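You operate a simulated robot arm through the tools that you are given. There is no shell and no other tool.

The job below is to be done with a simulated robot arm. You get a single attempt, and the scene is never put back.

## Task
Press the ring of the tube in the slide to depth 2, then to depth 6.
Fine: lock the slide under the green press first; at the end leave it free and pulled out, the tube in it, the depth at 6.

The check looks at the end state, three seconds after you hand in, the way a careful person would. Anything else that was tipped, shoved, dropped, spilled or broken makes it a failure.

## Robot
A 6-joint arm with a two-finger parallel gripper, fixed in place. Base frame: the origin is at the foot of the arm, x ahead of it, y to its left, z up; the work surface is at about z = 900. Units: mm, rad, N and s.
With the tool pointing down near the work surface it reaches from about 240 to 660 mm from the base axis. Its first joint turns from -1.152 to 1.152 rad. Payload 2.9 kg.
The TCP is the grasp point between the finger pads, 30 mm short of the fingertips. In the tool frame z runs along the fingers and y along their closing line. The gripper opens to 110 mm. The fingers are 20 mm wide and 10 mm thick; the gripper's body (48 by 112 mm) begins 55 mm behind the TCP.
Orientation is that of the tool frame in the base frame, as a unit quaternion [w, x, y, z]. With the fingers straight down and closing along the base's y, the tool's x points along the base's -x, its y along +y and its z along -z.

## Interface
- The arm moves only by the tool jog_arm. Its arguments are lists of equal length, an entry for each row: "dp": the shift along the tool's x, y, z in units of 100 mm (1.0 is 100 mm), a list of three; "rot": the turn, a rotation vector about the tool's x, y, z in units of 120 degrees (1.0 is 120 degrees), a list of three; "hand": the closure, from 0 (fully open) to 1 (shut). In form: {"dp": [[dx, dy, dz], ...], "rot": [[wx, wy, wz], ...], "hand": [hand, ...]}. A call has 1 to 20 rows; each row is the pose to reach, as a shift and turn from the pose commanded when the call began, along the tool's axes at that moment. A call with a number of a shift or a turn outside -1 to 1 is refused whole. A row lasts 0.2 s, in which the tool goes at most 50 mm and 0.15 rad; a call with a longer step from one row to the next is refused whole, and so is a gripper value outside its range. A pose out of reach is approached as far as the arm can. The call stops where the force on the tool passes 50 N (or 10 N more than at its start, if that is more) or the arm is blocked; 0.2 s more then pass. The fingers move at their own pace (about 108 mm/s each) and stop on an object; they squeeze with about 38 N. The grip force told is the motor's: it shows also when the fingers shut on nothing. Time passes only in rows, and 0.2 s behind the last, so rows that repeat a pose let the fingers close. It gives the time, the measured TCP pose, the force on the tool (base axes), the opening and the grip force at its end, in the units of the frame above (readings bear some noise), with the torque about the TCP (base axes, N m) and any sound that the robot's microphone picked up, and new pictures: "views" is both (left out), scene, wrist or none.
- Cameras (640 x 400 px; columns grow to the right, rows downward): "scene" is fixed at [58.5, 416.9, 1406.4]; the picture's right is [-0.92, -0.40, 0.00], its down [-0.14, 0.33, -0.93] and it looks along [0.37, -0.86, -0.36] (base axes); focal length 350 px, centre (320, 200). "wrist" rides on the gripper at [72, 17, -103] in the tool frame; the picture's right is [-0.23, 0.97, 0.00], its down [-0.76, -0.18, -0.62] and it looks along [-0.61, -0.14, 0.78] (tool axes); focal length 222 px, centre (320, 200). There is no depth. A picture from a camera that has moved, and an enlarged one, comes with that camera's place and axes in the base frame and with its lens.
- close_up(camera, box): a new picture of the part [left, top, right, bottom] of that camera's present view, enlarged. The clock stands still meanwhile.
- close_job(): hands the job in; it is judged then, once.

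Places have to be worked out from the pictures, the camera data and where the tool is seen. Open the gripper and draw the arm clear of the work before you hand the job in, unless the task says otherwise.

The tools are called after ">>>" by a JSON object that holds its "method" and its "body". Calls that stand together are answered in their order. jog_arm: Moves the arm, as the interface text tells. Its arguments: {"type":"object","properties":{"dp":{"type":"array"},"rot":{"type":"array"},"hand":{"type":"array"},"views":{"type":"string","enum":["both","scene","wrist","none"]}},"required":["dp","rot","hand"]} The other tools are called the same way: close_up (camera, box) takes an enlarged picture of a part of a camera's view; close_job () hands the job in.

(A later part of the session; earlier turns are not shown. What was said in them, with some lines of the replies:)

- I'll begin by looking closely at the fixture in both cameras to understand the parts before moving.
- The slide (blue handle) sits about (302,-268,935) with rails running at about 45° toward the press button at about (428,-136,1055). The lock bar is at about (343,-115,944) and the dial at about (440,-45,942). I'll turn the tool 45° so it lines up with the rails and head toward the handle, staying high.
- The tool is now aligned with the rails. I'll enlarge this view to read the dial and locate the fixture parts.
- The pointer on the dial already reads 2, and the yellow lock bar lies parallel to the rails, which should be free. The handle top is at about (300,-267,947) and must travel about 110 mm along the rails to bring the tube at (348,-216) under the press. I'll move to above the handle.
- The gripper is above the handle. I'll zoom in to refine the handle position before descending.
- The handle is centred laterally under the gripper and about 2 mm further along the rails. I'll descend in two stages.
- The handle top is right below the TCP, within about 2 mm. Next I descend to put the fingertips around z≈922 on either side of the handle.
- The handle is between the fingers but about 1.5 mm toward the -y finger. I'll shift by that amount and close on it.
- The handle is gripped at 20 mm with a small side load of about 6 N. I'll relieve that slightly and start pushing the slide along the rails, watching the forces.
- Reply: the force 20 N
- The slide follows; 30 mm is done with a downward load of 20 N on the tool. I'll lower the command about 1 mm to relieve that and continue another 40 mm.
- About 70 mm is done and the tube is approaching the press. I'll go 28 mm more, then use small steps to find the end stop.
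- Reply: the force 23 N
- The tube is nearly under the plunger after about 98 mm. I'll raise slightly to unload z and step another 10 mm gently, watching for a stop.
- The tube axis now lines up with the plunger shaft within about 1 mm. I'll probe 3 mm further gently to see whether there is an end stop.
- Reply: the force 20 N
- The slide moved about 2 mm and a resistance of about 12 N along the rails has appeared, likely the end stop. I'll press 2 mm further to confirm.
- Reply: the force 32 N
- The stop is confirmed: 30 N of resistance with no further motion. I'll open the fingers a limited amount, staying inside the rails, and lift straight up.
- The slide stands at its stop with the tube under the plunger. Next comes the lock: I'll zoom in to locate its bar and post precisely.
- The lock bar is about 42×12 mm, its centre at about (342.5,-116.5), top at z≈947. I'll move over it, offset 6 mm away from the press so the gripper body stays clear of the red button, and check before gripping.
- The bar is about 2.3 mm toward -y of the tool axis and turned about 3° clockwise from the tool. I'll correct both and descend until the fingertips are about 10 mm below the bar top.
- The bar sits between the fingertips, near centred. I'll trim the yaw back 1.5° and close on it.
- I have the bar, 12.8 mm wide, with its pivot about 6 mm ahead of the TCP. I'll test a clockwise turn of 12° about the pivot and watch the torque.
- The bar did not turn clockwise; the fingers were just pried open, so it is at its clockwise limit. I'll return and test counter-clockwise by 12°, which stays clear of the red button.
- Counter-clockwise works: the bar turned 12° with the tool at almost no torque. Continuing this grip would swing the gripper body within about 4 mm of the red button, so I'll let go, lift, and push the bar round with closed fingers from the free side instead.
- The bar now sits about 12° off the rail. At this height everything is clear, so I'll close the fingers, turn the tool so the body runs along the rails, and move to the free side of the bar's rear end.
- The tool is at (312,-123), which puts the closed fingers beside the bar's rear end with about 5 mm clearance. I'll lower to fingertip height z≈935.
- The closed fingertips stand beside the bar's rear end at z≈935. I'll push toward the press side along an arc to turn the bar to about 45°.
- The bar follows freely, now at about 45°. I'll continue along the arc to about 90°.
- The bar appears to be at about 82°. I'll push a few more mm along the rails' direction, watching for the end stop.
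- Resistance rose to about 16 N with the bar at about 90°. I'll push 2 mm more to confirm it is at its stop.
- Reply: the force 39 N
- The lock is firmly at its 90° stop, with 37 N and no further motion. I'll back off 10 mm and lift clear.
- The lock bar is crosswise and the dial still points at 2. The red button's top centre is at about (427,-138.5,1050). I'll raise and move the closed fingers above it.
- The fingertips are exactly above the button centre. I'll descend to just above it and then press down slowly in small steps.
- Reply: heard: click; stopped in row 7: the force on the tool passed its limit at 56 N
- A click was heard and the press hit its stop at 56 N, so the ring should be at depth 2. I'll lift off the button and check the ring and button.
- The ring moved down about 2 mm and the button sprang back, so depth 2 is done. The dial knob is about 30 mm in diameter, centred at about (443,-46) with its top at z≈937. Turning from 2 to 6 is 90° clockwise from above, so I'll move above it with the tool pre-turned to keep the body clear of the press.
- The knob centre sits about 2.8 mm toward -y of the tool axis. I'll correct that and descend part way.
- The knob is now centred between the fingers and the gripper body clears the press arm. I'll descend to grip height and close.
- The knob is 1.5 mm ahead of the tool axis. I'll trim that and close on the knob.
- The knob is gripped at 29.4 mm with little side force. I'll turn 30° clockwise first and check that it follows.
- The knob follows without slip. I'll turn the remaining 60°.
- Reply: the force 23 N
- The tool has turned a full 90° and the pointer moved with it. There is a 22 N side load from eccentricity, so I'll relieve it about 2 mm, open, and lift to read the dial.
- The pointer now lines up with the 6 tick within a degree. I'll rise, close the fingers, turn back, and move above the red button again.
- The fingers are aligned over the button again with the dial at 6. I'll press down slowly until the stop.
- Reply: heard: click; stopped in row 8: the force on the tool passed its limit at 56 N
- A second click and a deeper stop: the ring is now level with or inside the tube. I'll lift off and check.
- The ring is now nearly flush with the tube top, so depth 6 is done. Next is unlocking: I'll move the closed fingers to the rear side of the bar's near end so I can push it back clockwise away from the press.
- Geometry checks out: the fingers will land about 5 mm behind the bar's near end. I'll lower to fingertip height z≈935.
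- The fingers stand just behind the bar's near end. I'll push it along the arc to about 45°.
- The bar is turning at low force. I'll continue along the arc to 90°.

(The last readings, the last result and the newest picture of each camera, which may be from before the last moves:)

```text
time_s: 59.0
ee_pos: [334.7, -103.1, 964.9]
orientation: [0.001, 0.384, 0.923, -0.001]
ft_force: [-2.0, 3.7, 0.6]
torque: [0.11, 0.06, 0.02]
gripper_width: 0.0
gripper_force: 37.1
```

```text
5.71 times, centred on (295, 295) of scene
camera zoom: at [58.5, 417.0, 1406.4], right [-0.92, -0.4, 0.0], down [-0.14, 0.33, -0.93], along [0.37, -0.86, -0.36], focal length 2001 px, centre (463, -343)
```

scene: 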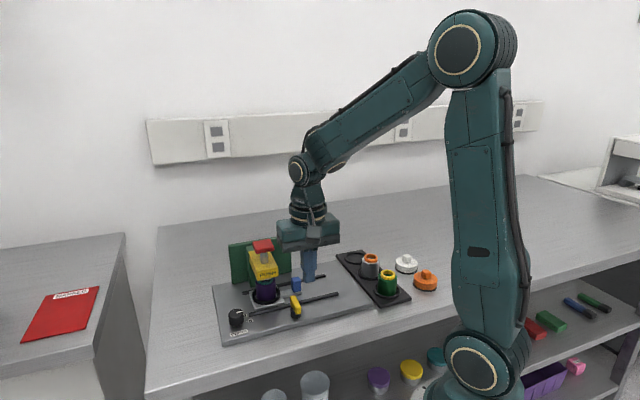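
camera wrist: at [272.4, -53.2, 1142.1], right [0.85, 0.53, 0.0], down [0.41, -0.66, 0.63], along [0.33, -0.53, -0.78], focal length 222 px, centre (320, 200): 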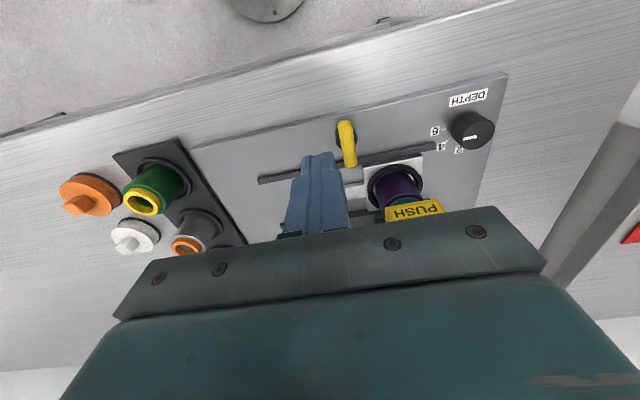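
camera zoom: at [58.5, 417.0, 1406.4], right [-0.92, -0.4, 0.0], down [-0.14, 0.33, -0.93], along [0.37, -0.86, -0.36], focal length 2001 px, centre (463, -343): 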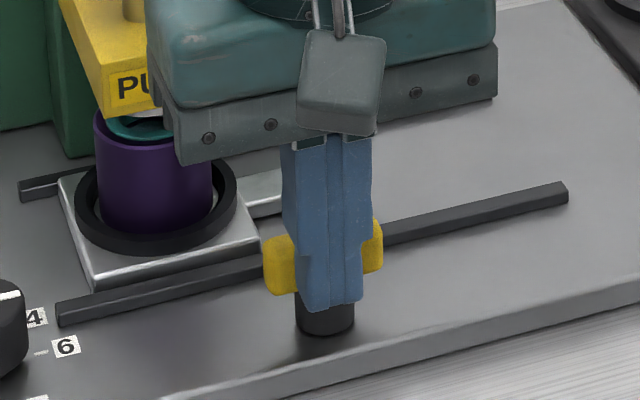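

The bar is nearly parallel to the rails again. I'll slide toward its front end and press it to its clockwise stop.

>>> {"method": "jog_arm", "body": {"dp": [[0, 0.04, 0], [0, 0.08, 0], [-0.015, 0.08, 0], [-0.03, 0.08, 0], [-0.04, 0.08, 0]], "rot": [[0, 0, 0], [0, 0, 0], [0, 0, 0], [0, 0, 0], [0, 0, 0]], "hand": [1, 1, 1, 1, 1], "views": "none"}}

>>> {"method": "close_up", "body": {"camera": "scene", "box": [250, 260, 340, 330]}}

```text
time_s: 60.2
ee_pos: [340.6, -98.1, 965.0]
orientation: [-0.002, 0.382, 0.924, -0.001]
ft_force: [-23.4, 24.6, 14.2]
torque: [0.35, 0.18, -0.09]
gripper_width: 0.0
gripper_force: 37.9
```

```text
5.71 times, centred on (295, 295) of scene
camera zoom: at [57.7, 417.6, 1406.2], right [-0.92, -0.4, 0.0], down [-0.14, 0.33, -0.93], along [0.37, -0.86, -0.36], focal length 2001 px, centre (463, -343)
```

zoom: 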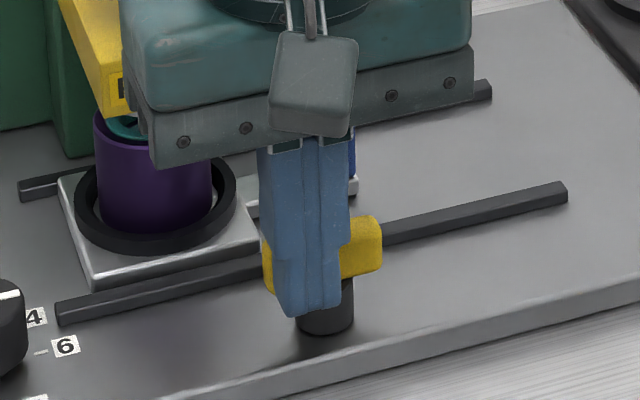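

The bar is firm at its clockwise (free) stop with 34 N. I'll back off toward the operator side and lift clear.

>>> {"method": "jog_arm", "body": {"dp": [[0.06, 0, 0], [0.15, 0, 0], [0.15, 0, -0.2], [0.15, 0, -0.45], [0.15, 0, -0.7], [0.15, 0, -1.0]], "rot": [[0, 0, 0], [0, 0, 0], [0, 0, 0], [0, 0, 0], [0, 0, 0], [0, 0, 0]], "hand": [1, 1, 1, 1, 1, 1], "views": "none"}}

>>> {"method": "close_up", "body": {"camera": "scene", "box": [210, 225, 350, 335]}}

>>> {"method": "close_up", "body": {"camera": "wrist", "box": [200, 60, 520, 220]}}

```text
time_s: 61.6
ee_pos: [332.7, -89.4, 1067.5]
orientation: [0.001, 0.383, 0.924, -0.001]
ft_force: [-0.5, 0.9, -0.3]
torque: [0.0, 0.03, 0.01]
gripper_width: 0.0
gripper_force: 37.6
```

```text
3.64 times, centred on (280, 280) of scene
camera zoom: at [58.5, 416.9, 1406.4], right [-0.92, -0.4, 0.0], down [-0.14, 0.33, -0.93], along [0.37, -0.86, -0.36], focal length 1273 px, centre (466, -91)
```

zoom: 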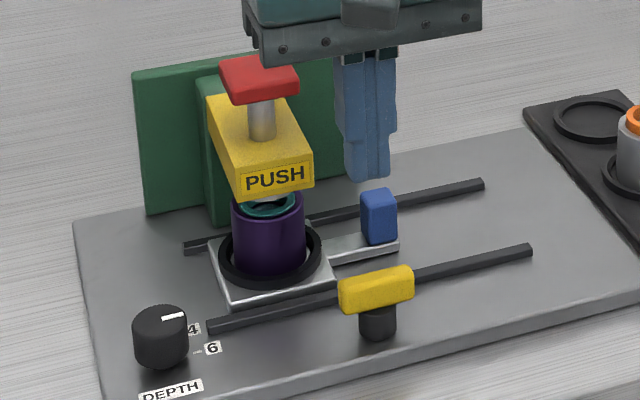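

```text
2.00 times, centred on (360, 140) of wrist
camera zoom: at [292.7, -26.3, 1170.6], right [0.85, 0.53, 0.0], down [0.41, -0.66, 0.63], along [0.33, -0.53, -0.78], focal length 444 px, centre (240, 320)
```

zoom: 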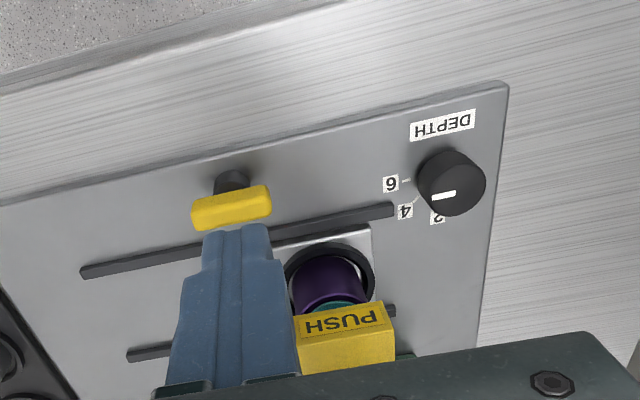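

The lock is free again, the dial reads 6, and the slide is still at the press. I'll rotate the tool back to the handle-gripping orientation while moving over the handle.

>>> {"method": "jog_arm", "body": {"dp": [[-0.08, -0.03, 0], [-0.16, -0.06, 0], [-0.25, -0.09, 0], [-0.33, -0.12, 0], [-0.41, -0.15, 0], [-0.49, -0.18, 0], [-0.57, -0.21, 0], [-0.66, -0.24, 0], [-0.74, -0.27, 0], [-0.82, -0.3, 0], [-0.9, -0.33, 0], [-1.0, -0.357, 0]], "rot": [[0, 0, -0.0625], [0, 0, -0.125], [0, 0, -0.1875], [0, 0, -0.25], [0, 0, -0.3125], [0, 0, -0.375], [0, 0, -0.4375], [0, 0, -0.5], [0, 0, -0.5625], [0, 0, -0.625], [0, 0, -0.6875], [0, 0, -0.75]], "hand": [1, 1, 1, 1, 1, 1, 1, 1, 0.9, 0.8, 0.7, 0.65]}}

>>> {"method": "close_up", "body": {"camera": "wrist", "box": [220, 60, 420, 200]}}

```text
time_s: 64.2
ee_pos: [376.6, -185.4, 1066.5]
orientation: [0.001, -0.383, 0.924, -0.002]
ft_force: [-0.2, 0.2, 0.3]
torque: [0.01, 0.03, 0.01]
gripper_width: 38.5
gripper_force: 0.2
camera wrist: at [313.7, -225.1, 1170.8], right [-0.53, 0.85, 0.0], down [0.66, 0.42, 0.62], along [0.53, 0.33, -0.78], focal length 222 px, centre (320, 200)
```

scene: 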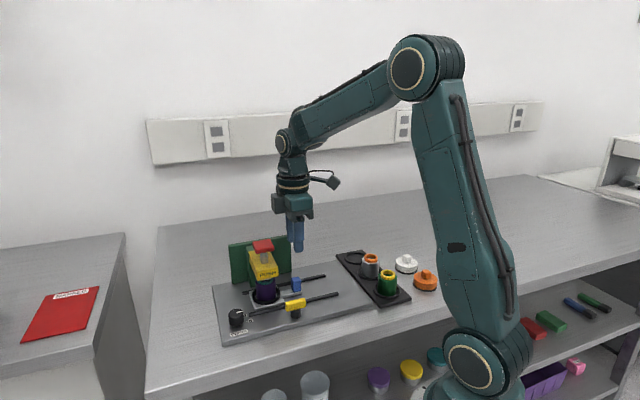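
wrist: 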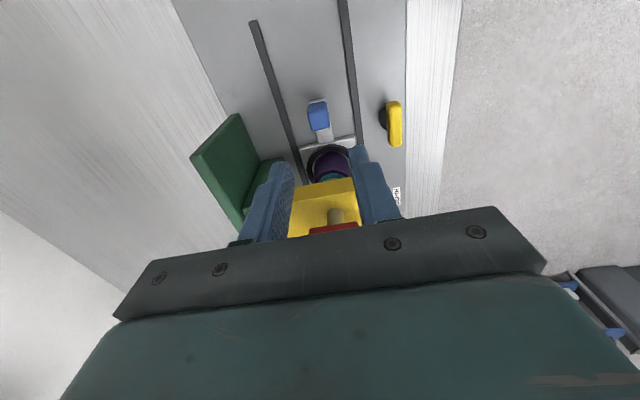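

```text
2.86 times, centred on (320, 130) of wrist
camera zoom: at [313.7, -225.1, 1170.8], right [-0.53, 0.85, 0.0], down [0.66, 0.42, 0.62], along [0.53, 0.33, -0.78], focal length 635 px, centre (320, 400)
```

zoom: 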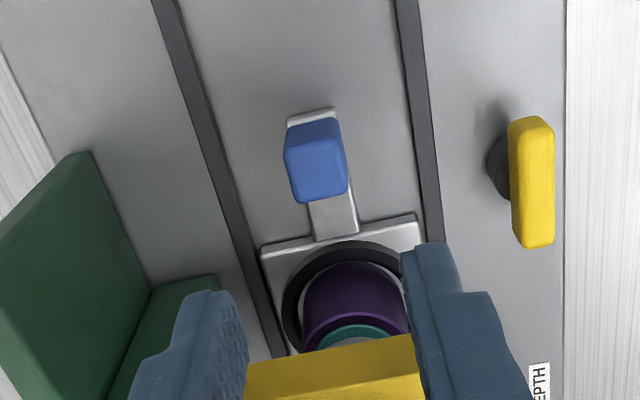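

The handle is centred under the tool within about 1 mm. I'll descend in two stages with the fingers at 38 mm opening.

>>> {"method": "jog_arm", "body": {"dp": [[-0.01, -0.008, 0.25], [-0.01, -0.008, 0.5], [-0.01, -0.008, 0.75], [-0.01, -0.008, 0.85]], "rot": [[0, 0, 0], [0, 0, 0], [0, 0, 0], [0, 0, 0]], "hand": [0.65, 0.65, 0.65, 0.65], "views": "none"}}

>>> {"method": "close_up", "body": {"camera": "wrist", "box": [220, 80, 420, 220]}}

```text
time_s: 65.2
ee_pos: [379.3, -187.2, 981.2]
orientation: [0.0, -0.382, 0.924, -0.001]
ft_force: [0.7, 0.4, -0.5]
torque: [-0.04, 0.04, -0.01]
gripper_width: 38.4
gripper_force: 0.1
```

```text
2.86 times, centred on (320, 150) of wrist
camera zoom: at [314.9, -225.2, 1085.0], right [-0.53, 0.85, 0.0], down [0.66, 0.41, 0.62], along [0.53, 0.33, -0.78], focal length 635 px, centre (320, 343)
```

zoom: 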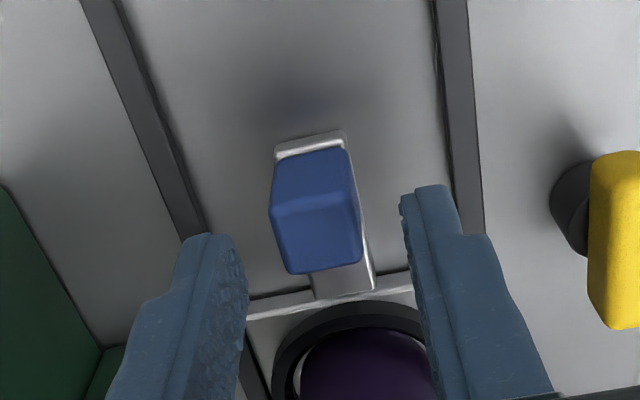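

The handle sits centred between the fingers. I'll descend the last 28 mm and close.

>>> {"method": "jog_arm", "body": {"dp": [[0, 0, 0.12], [0, 0, 0.22], [0, 0, 0.28], [0, 0, 0.28], [0, 0, 0.28], [0, 0, 0.28], [0, 0, 0.28]], "rot": [[0, 0, 0], [0, 0, 0], [0, 0, 0], [0, 0, 0], [0, 0, 0], [0, 0, 0], [0, 0, 0]], "hand": [0.65, 0.65, 0.65, 0.8, 0.9, 1, 1]}}

>>> {"method": "close_up", "body": {"camera": "wrist", "box": [220, 100, 420, 240]}}

```text
time_s: 66.8
ee_pos: [379.4, -186.7, 953.7]
orientation: [0.0, -0.382, 0.924, -0.002]
ft_force: [6.2, -7.8, -3.2]
torque: [0.48, 0.47, 0.26]
gripper_width: 19.7
gripper_force: 44.8
camera wrist: at [315.3, -225.5, 1057.6], right [-0.53, 0.85, 0.0], down [0.66, 0.41, 0.62], along [0.53, 0.32, -0.78], focal length 222 px, centre (320, 200)
```

scene: 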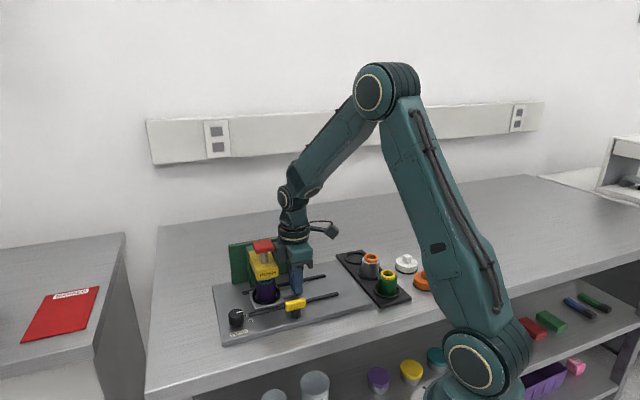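
wrist: 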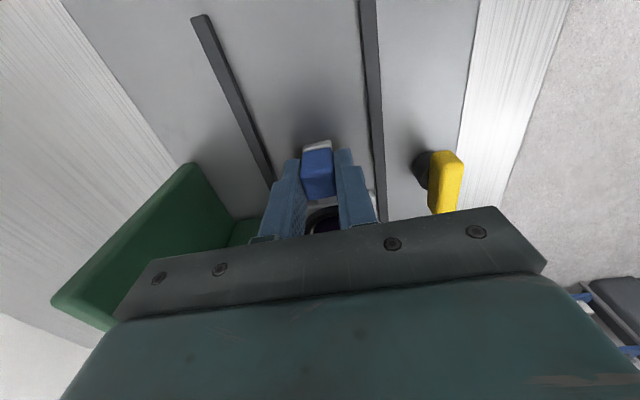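

```text
2.86 times, centred on (320, 170) of wrist
camera zoom: at [315.3, -225.5, 1057.6], right [-0.53, 0.85, 0.0], down [0.66, 0.41, 0.62], along [0.53, 0.32, -0.78], focal length 635 px, centre (320, 286)
```

zoom: 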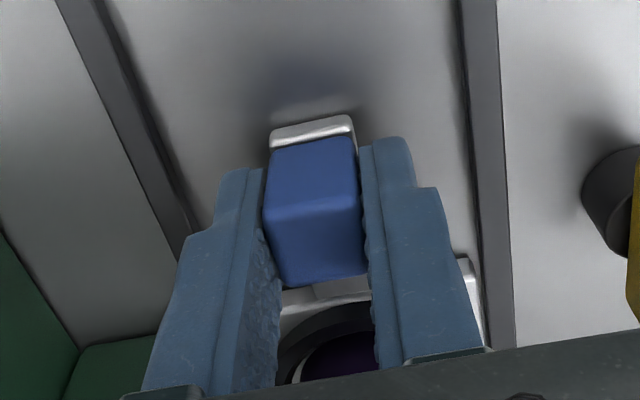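

The handle is gripped with a small side load. I'll trim that and start pulling the slide back out along the rails.

>>> {"method": "jog_arm", "body": {"dp": [[0.0, -0.007, 0], [0.05, -0.007, 0], [0.1, -0.007, 0], [0.16, -0.007, 0], [0.22, -0.007, 0], [0.28, -0.007, 0]], "rot": [[0, 0, 0], [0, 0, 0], [0, 0, 0], [0, 0, 0], [0, 0, 0], [0, 0, 0]], "hand": [1, 1, 1, 1, 1, 1], "views": "scene"}}

>>> {"method": "close_up", "body": {"camera": "scene", "box": [220, 210, 380, 330]}}

```text
time_s: 68.2
ee_pos: [358.6, -206.2, 952.8]
orientation: [0.001, -0.382, 0.924, -0.002]
ft_force: [1.0, 0.6, 5.2]
torque: [0.84, 0.26, 0.27]
gripper_width: 20.0
gripper_force: 45.3
```

scene: 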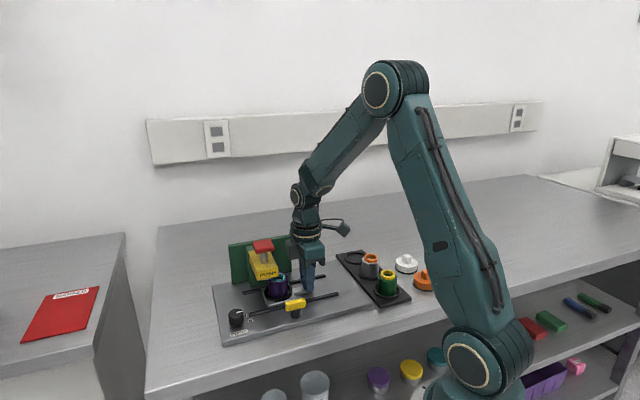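

```text
3.33 times, centred on (300, 270) of scene
camera zoom: at [58.5, 416.9, 1406.4], right [-0.92, -0.4, 0.0], down [-0.14, 0.33, -0.93], along [0.37, -0.86, -0.36], focal length 1167 px, centre (387, -33)
```

zoom: 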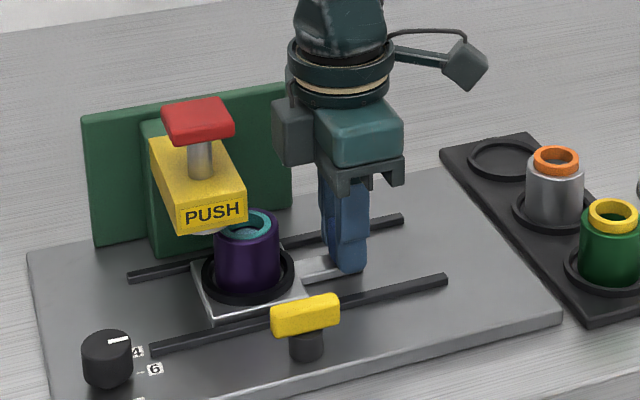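

The slide moves freely, so it is unlocked, and the tube comes along. I'll continue pulling another 50 mm.

>>> {"method": "jog_arm", "body": {"dp": [[0.06, 0, 0], [0.12, 0, 0], [0.18, 0, 0], [0.24, 0, 0], [0.3, 0, 0], [0.36, 0, 0], [0.42, 0, 0], [0.5, 0, 0]], "rot": [[0, 0, 0], [0, 0, 0], [0, 0, 0], [0, 0, 0], [0, 0, 0], [0, 0, 0], [0, 0, 0], [0, 0, 0]], "hand": [1, 1, 1, 1, 1, 1, 1, 1], "views": "none"}}

>>> {"method": "close_up", "body": {"camera": "scene", "box": [220, 210, 380, 330]}}

```text
time_s: 70.0
ee_pos: [323.8, -241.8, 952.9]
orientation: [0.0, -0.382, 0.924, -0.003]
ft_force: [-3.1, 4.8, 15.2]
torque: [0.68, 0.52, 0.18]
gripper_width: 19.8
gripper_force: 44.4
```

```text
3.33 times, centred on (300, 270) of scene
camera zoom: at [58.3, 417.1, 1406.4], right [-0.92, -0.4, 0.0], down [-0.14, 0.33, -0.93], along [0.37, -0.86, -0.36], focal length 1167 px, centre (387, -33)
```

zoom: 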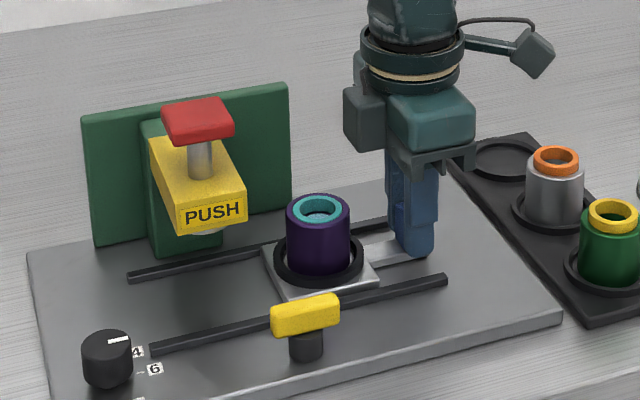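

About 78 mm has been pulled, with about 31 mm to the original position. I'll raise the command slightly to unload z and continue with smaller steps.

>>> {"method": "jog_arm", "body": {"dp": [[0.05, 0.003, -0.007], [0.1, 0.003, -0.007], [0.15, 0.003, -0.007], [0.2, 0.003, -0.007], [0.24, 0.003, -0.007], [0.28, 0.003, -0.007]], "rot": [[0, 0, 0], [0, 0, 0], [0, 0, 0], [0, 0, 0], [0, 0, 0], [0, 0, 0]], "hand": [1, 1, 1, 1, 1, 1], "views": "none"}}

>>> {"method": "close_up", "body": {"camera": "scene", "box": [220, 210, 380, 330]}}

>>> {"method": "close_up", "body": {"camera": "scene", "box": [275, 250, 355, 320]}}

```text
time_s: 71.5
ee_pos: [304.3, -261.2, 953.4]
orientation: [-0.001, -0.382, 0.924, 0.0]
ft_force: [4.1, -4.5, -14.9]
torque: [0.49, -0.16, 0.26]
gripper_width: 19.9
gripper_force: 45.6
```

```text
3.33 times, centred on (300, 270) of scene
camera zoom: at [58.8, 416.6, 1406.5], right [-0.92, -0.4, 0.0], down [-0.14, 0.33, -0.93], along [0.37, -0.86, -0.36], focal length 1167 px, centre (387, -33)
```

zoom: 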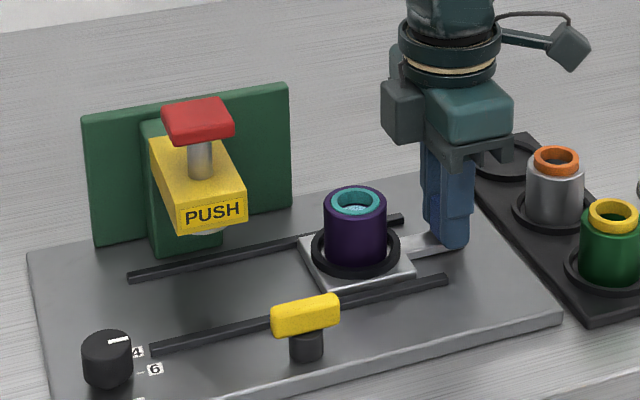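

```text
5.71 times, centred on (315, 285) of scene
camera zoom: at [58.8, 416.6, 1406.5], right [-0.92, -0.4, 0.0], down [-0.14, 0.33, -0.93], along [0.37, -0.86, -0.36], focal length 2001 px, centre (349, -286)
```

zoom: 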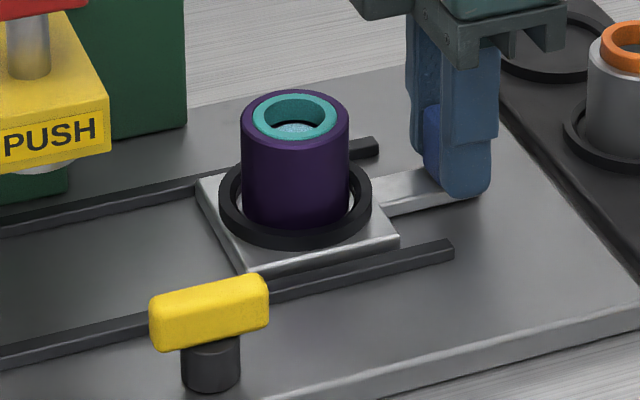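

Compared with the original view, the tube needs about 5 mm more. I'll pull that distance gently and watch for a stop.

>>> {"method": "jog_arm", "body": {"dp": [[0.015, 0, 0.004], [0.03, 0, 0.004], [0.045, 0, 0.004], [0.055, 0, 0.004], [0.055, 0, 0.004]], "rot": [[0, 0, 0], [0, 0, 0], [0, 0, 0], [0, 0, 0], [0, 0, 0]], "hand": [1, 1, 1, 1, 1], "views": "none"}}

>>> {"method": "close_up", "body": {"camera": "scene", "box": [275, 250, 355, 320]}}

```text
time_s: 72.7
ee_pos: [300.1, -264.5, 953.7]
orientation: [0.0, -0.382, 0.924, -0.001]
ft_force: [14.3, 2.1, -25.7]
torque: [-0.06, 0.66, -0.07]
gripper_width: 19.9
gripper_force: 45.0
```

```text
5.71 times, centred on (315, 285) of scene
camera zoom: at [59.2, 416.8, 1406.4], right [-0.92, -0.4, 0.0], down [-0.14, 0.33, -0.93], along [0.37, -0.86, -0.36], focal length 2001 px, centre (349, -286)
```

zoom: 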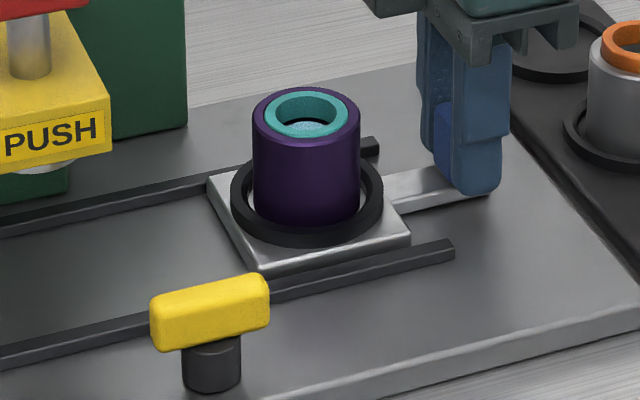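

The tube is back at its original position and the slide is against its outer stop (about 12 N). I'll unload the grip slightly, open, and lift away.

>>> {"method": "jog_arm", "body": {"dp": [[-0.006, -0.004, 0.008], [-0.006, -0.004, 0.008], [-0.006, -0.004, 0.008], [-0.006, -0.004, 0.008], [-0.006, -0.004, -0.1], [-0.006, -0.004, -0.3], [-0.006, -0.004, -0.6], [-0.006, -0.004, -1.0]], "rot": [[0, 0, 0], [0, 0, 0], [0, 0, 0], [0, 0, 0], [0, 0, 0], [0, 0, 0], [0, 0, 0], [0, 0, 0]], "hand": [1, 0.8, 0.65, 0.65, 0.65, 0.65, 0.65, 0.65]}}

>>> {"method": "close_up", "body": {"camera": "scene", "box": [200, 225, 360, 350]}}

>>> {"method": "close_up", "body": {"camera": "wrist", "box": [240, 60, 400, 220]}}

```text
time_s: 74.5
ee_pos: [300.7, -264.5, 1054.2]
orientation: [0.0, -0.382, 0.924, -0.002]
ft_force: [0.6, -0.3, 0.3]
torque: [0.0, 0.03, -0.02]
gripper_width: 38.5
gripper_force: 0.1
camera wrist: at [237.4, -303.5, 1157.7], right [-0.53, 0.85, 0.0], down [0.66, 0.41, 0.62], along [0.53, 0.33, -0.78], focal length 222 px, centre (320, 200)
```

scene: 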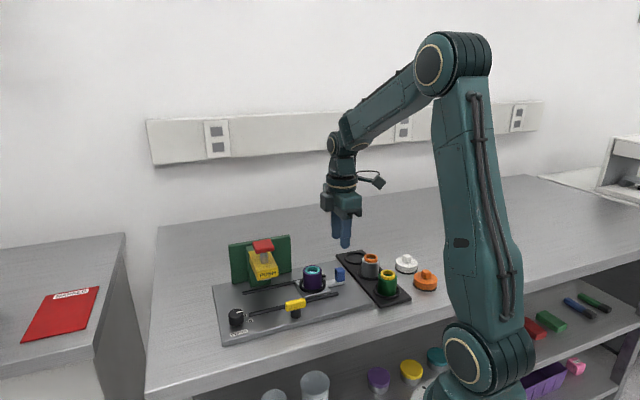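
wrist: 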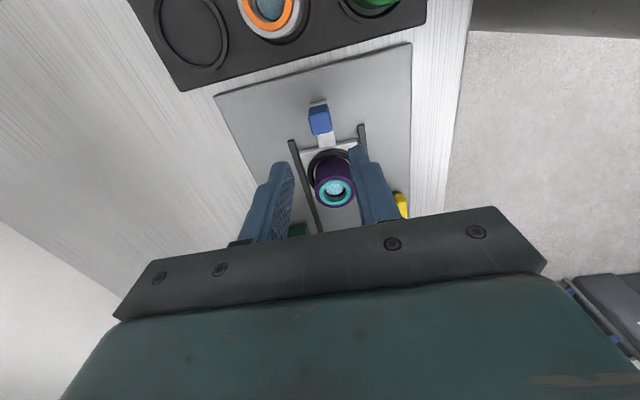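

```text
3.20 times, centred on (280, 288) of scene
camera zoom: at [58.5, 416.9, 1406.4], right [-0.92, -0.4, 0.0], down [-0.14, 0.33, -0.93], along [0.37, -0.86, -0.36], focal length 1120 px, centre (448, -80)
```

zoom: 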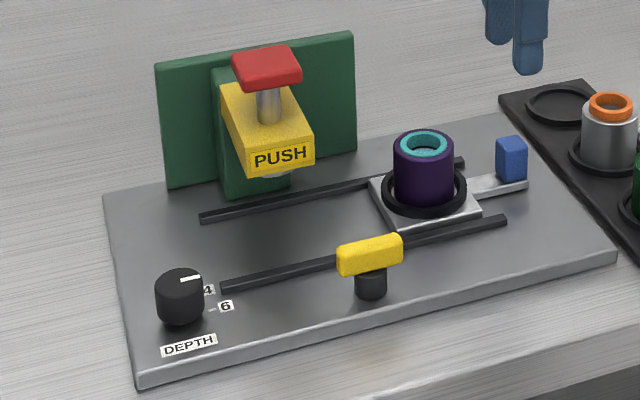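

```text
2.50 times, centred on (320, 140) of wrist
camera zoom: at [237.4, -303.5, 1157.7], right [-0.53, 0.85, 0.0], down [0.66, 0.41, 0.62], along [0.53, 0.33, -0.78], focal length 555 px, centre (320, 350)
```

zoom: 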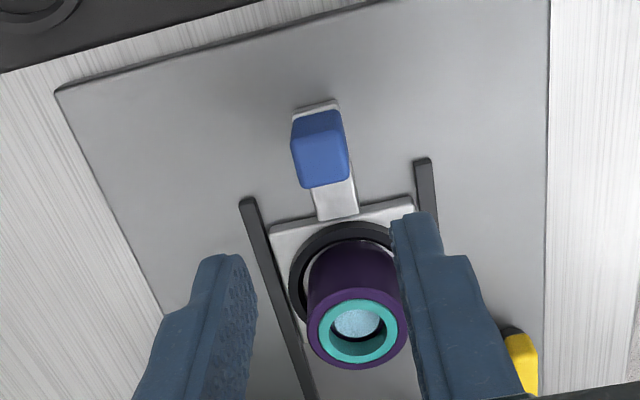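

The arm is clear of the handle and everything looks in place. I'll compare the ring height with the starting view using the same zoom.

>>> {"method": "close_up", "body": {"camera": "scene", "box": [275, 250, 355, 320]}}

>>> {"method": "close_up", "body": {"camera": "scene", "box": [220, 290, 280, 340]}}

>>> {"method": "close_up", "body": {"camera": "scene", "box": [320, 235, 450, 315]}}

```text
5.71 times, centred on (315, 285) of scene
camera zoom: at [58.5, 416.9, 1406.4], right [-0.92, -0.4, 0.0], down [-0.14, 0.33, -0.93], along [0.37, -0.86, -0.36], focal length 2001 px, centre (349, -286)
```

zoom: 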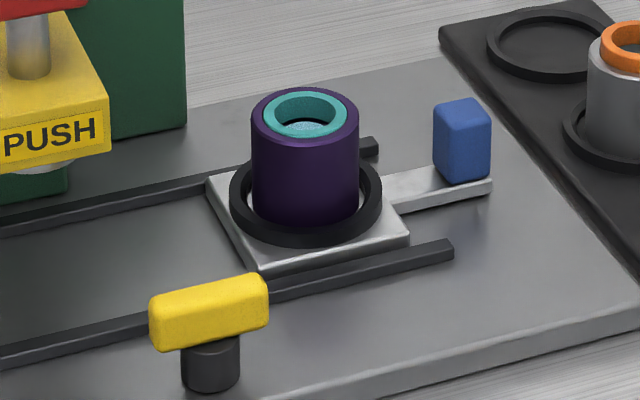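

```text
8.00 times, centred on (250, 315) of scene
camera zoom: at [58.5, 416.9, 1406.4], right [-0.92, -0.4, 0.0], down [-0.14, 0.33, -0.93], along [0.37, -0.86, -0.36], focal length 2801 px, centre (880, -720)
```

zoom: 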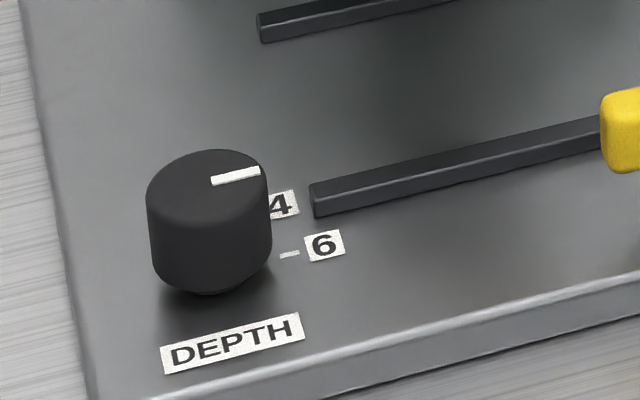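

```text
4.92 times, centred on (385, 275) of scene
camera zoom: at [58.5, 416.9, 1406.4], right [-0.92, -0.4, 0.0], down [-0.14, 0.33, -0.93], along [0.37, -0.86, -0.36], focal length 1724 px, centre (0, -169)
```

zoom: 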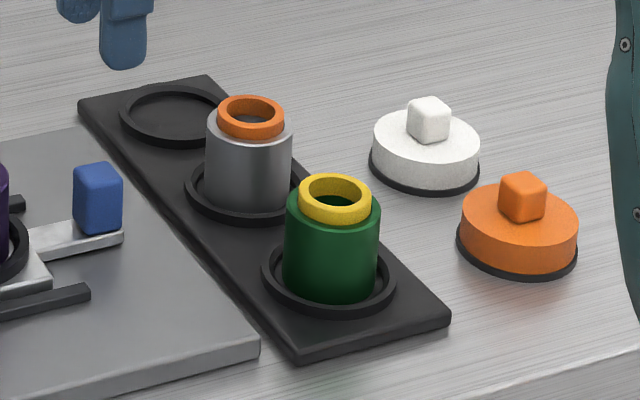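

All matches the target: the slide is at its outer stop, the lock is parallel (free), the dial is at 6, the ring is pressed about 6 mm, and the other parts are undisturbed. I'll raise the arm clear and open the gripper fully.

>>> {"method": "jog_arm", "body": {"dp": [[0, 0, -0.2], [0, 0, -0.45], [0, 0, -0.7], [0, 0, -1.0], [0, 0, -1.0], [0, 0, -1.0]], "rot": [[0, 0, 0], [0, 0, 0], [0, 0, 0], [0, 0, 0], [0, 0, 0], [0, 0, 0]], "hand": [0.65, 0.65, 0.4, 0.0, 0.0, 0.0], "views": "both"}}

>>> {"method": "jog_arm", "body": {"dp": [[0, 0.2, -0.2], [0, 0.4, -0.4], [0, 0.6, -0.6], [0, 0.8, -0.8], [0, 0.8, -0.8], [0, 0.8, -0.8]], "rot": [[0, 0, 0], [0, 0, 0], [0, 0, 0], [0, 0, 0], [0, 0, 0], [0, 0, 0]], "hand": [0, 0, 0, 0, 0, 0], "views": "both"}}

```text
time_s: 75.8
ee_pos: [301.6, -265.0, 1154.1]
orientation: [0.0, -0.382, 0.924, -0.002]
ft_force: [0.4, 0.1, -0.2]
torque: [0.02, 0.04, -0.02]
gripper_width: 110.0
gripper_force: 0.1
camera wrist: at [237.5, -303.0, 1258.1], right [-0.53, 0.85, 0.0], down [0.66, 0.41, 0.62], along [0.53, 0.33, -0.78], focal length 222 px, centre (320, 200)
```

scene: 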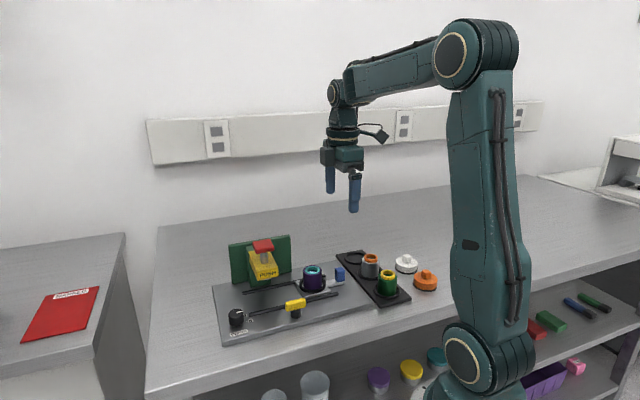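
wrist: 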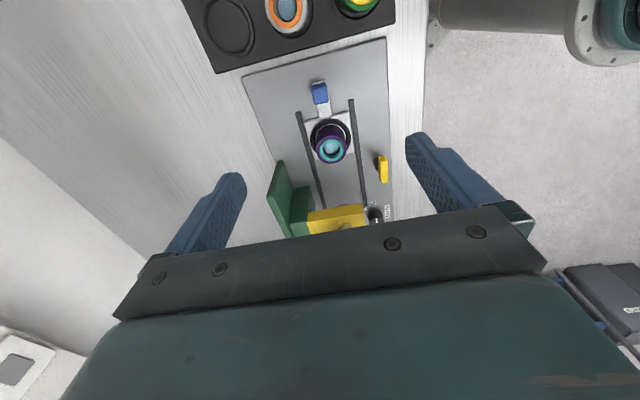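

```text
time_s: 77.2
ee_pos: [243.3, -207.5, 1232.0]
orientation: [0.0, -0.382, 0.924, -0.002]
ft_force: [0.3, -0.6, -0.2]
torque: [0.01, -0.01, 0.0]
gripper_width: 110.3
gripper_force: 0.0
camera wrist: at [180.2, -246.8, 1338.1], right [-0.53, 0.85, 0.0], down [0.66, 0.41, 0.62], along [0.53, 0.33, -0.78], focal length 222 px, centre (320, 200)
```

scene: 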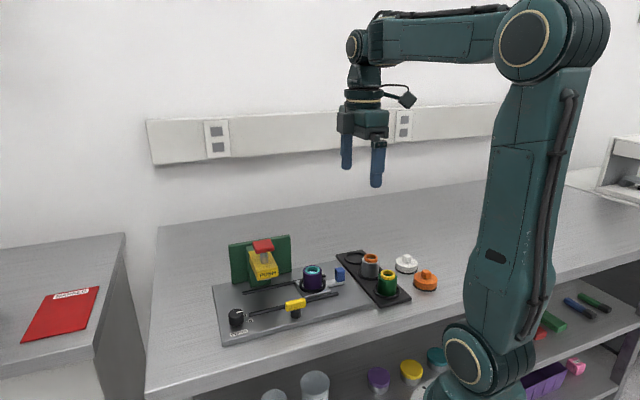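
wrist: 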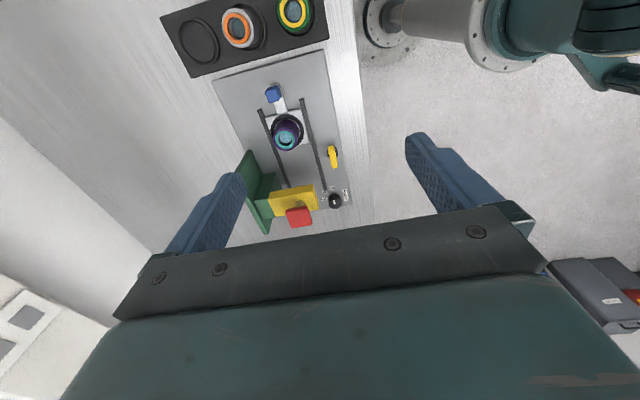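

The arm is clear with the gripper open. The slide is pulled out and unlocked with the tube in it, the dial is at 6, and nothing else was disturbed, so I'm handing in the job.

>>> {"method": "close_job", "body": {}}

```text
The job is handed in.
```

The job is handed in. The ring was pressed to depth 2 and then to depth 6, with the slide locked under the green press both times.

- **Presses:** Each press ended with a click at the stop. By eye the ring moved about 2 mm, then about 6 mm in total.
- **Slide:** It is unlocked and pulled back to its outer stop, where it started, with the tube still in it.
- **Dial:** It reads 6.
- **Surroundings:** The other tubes and caps looked undisturbed. The gripper is open and the arm is clear of the work.

I judged the lock by its lever reaching a firm stop at 90°, and did not tug the slide to confirm it while locked.
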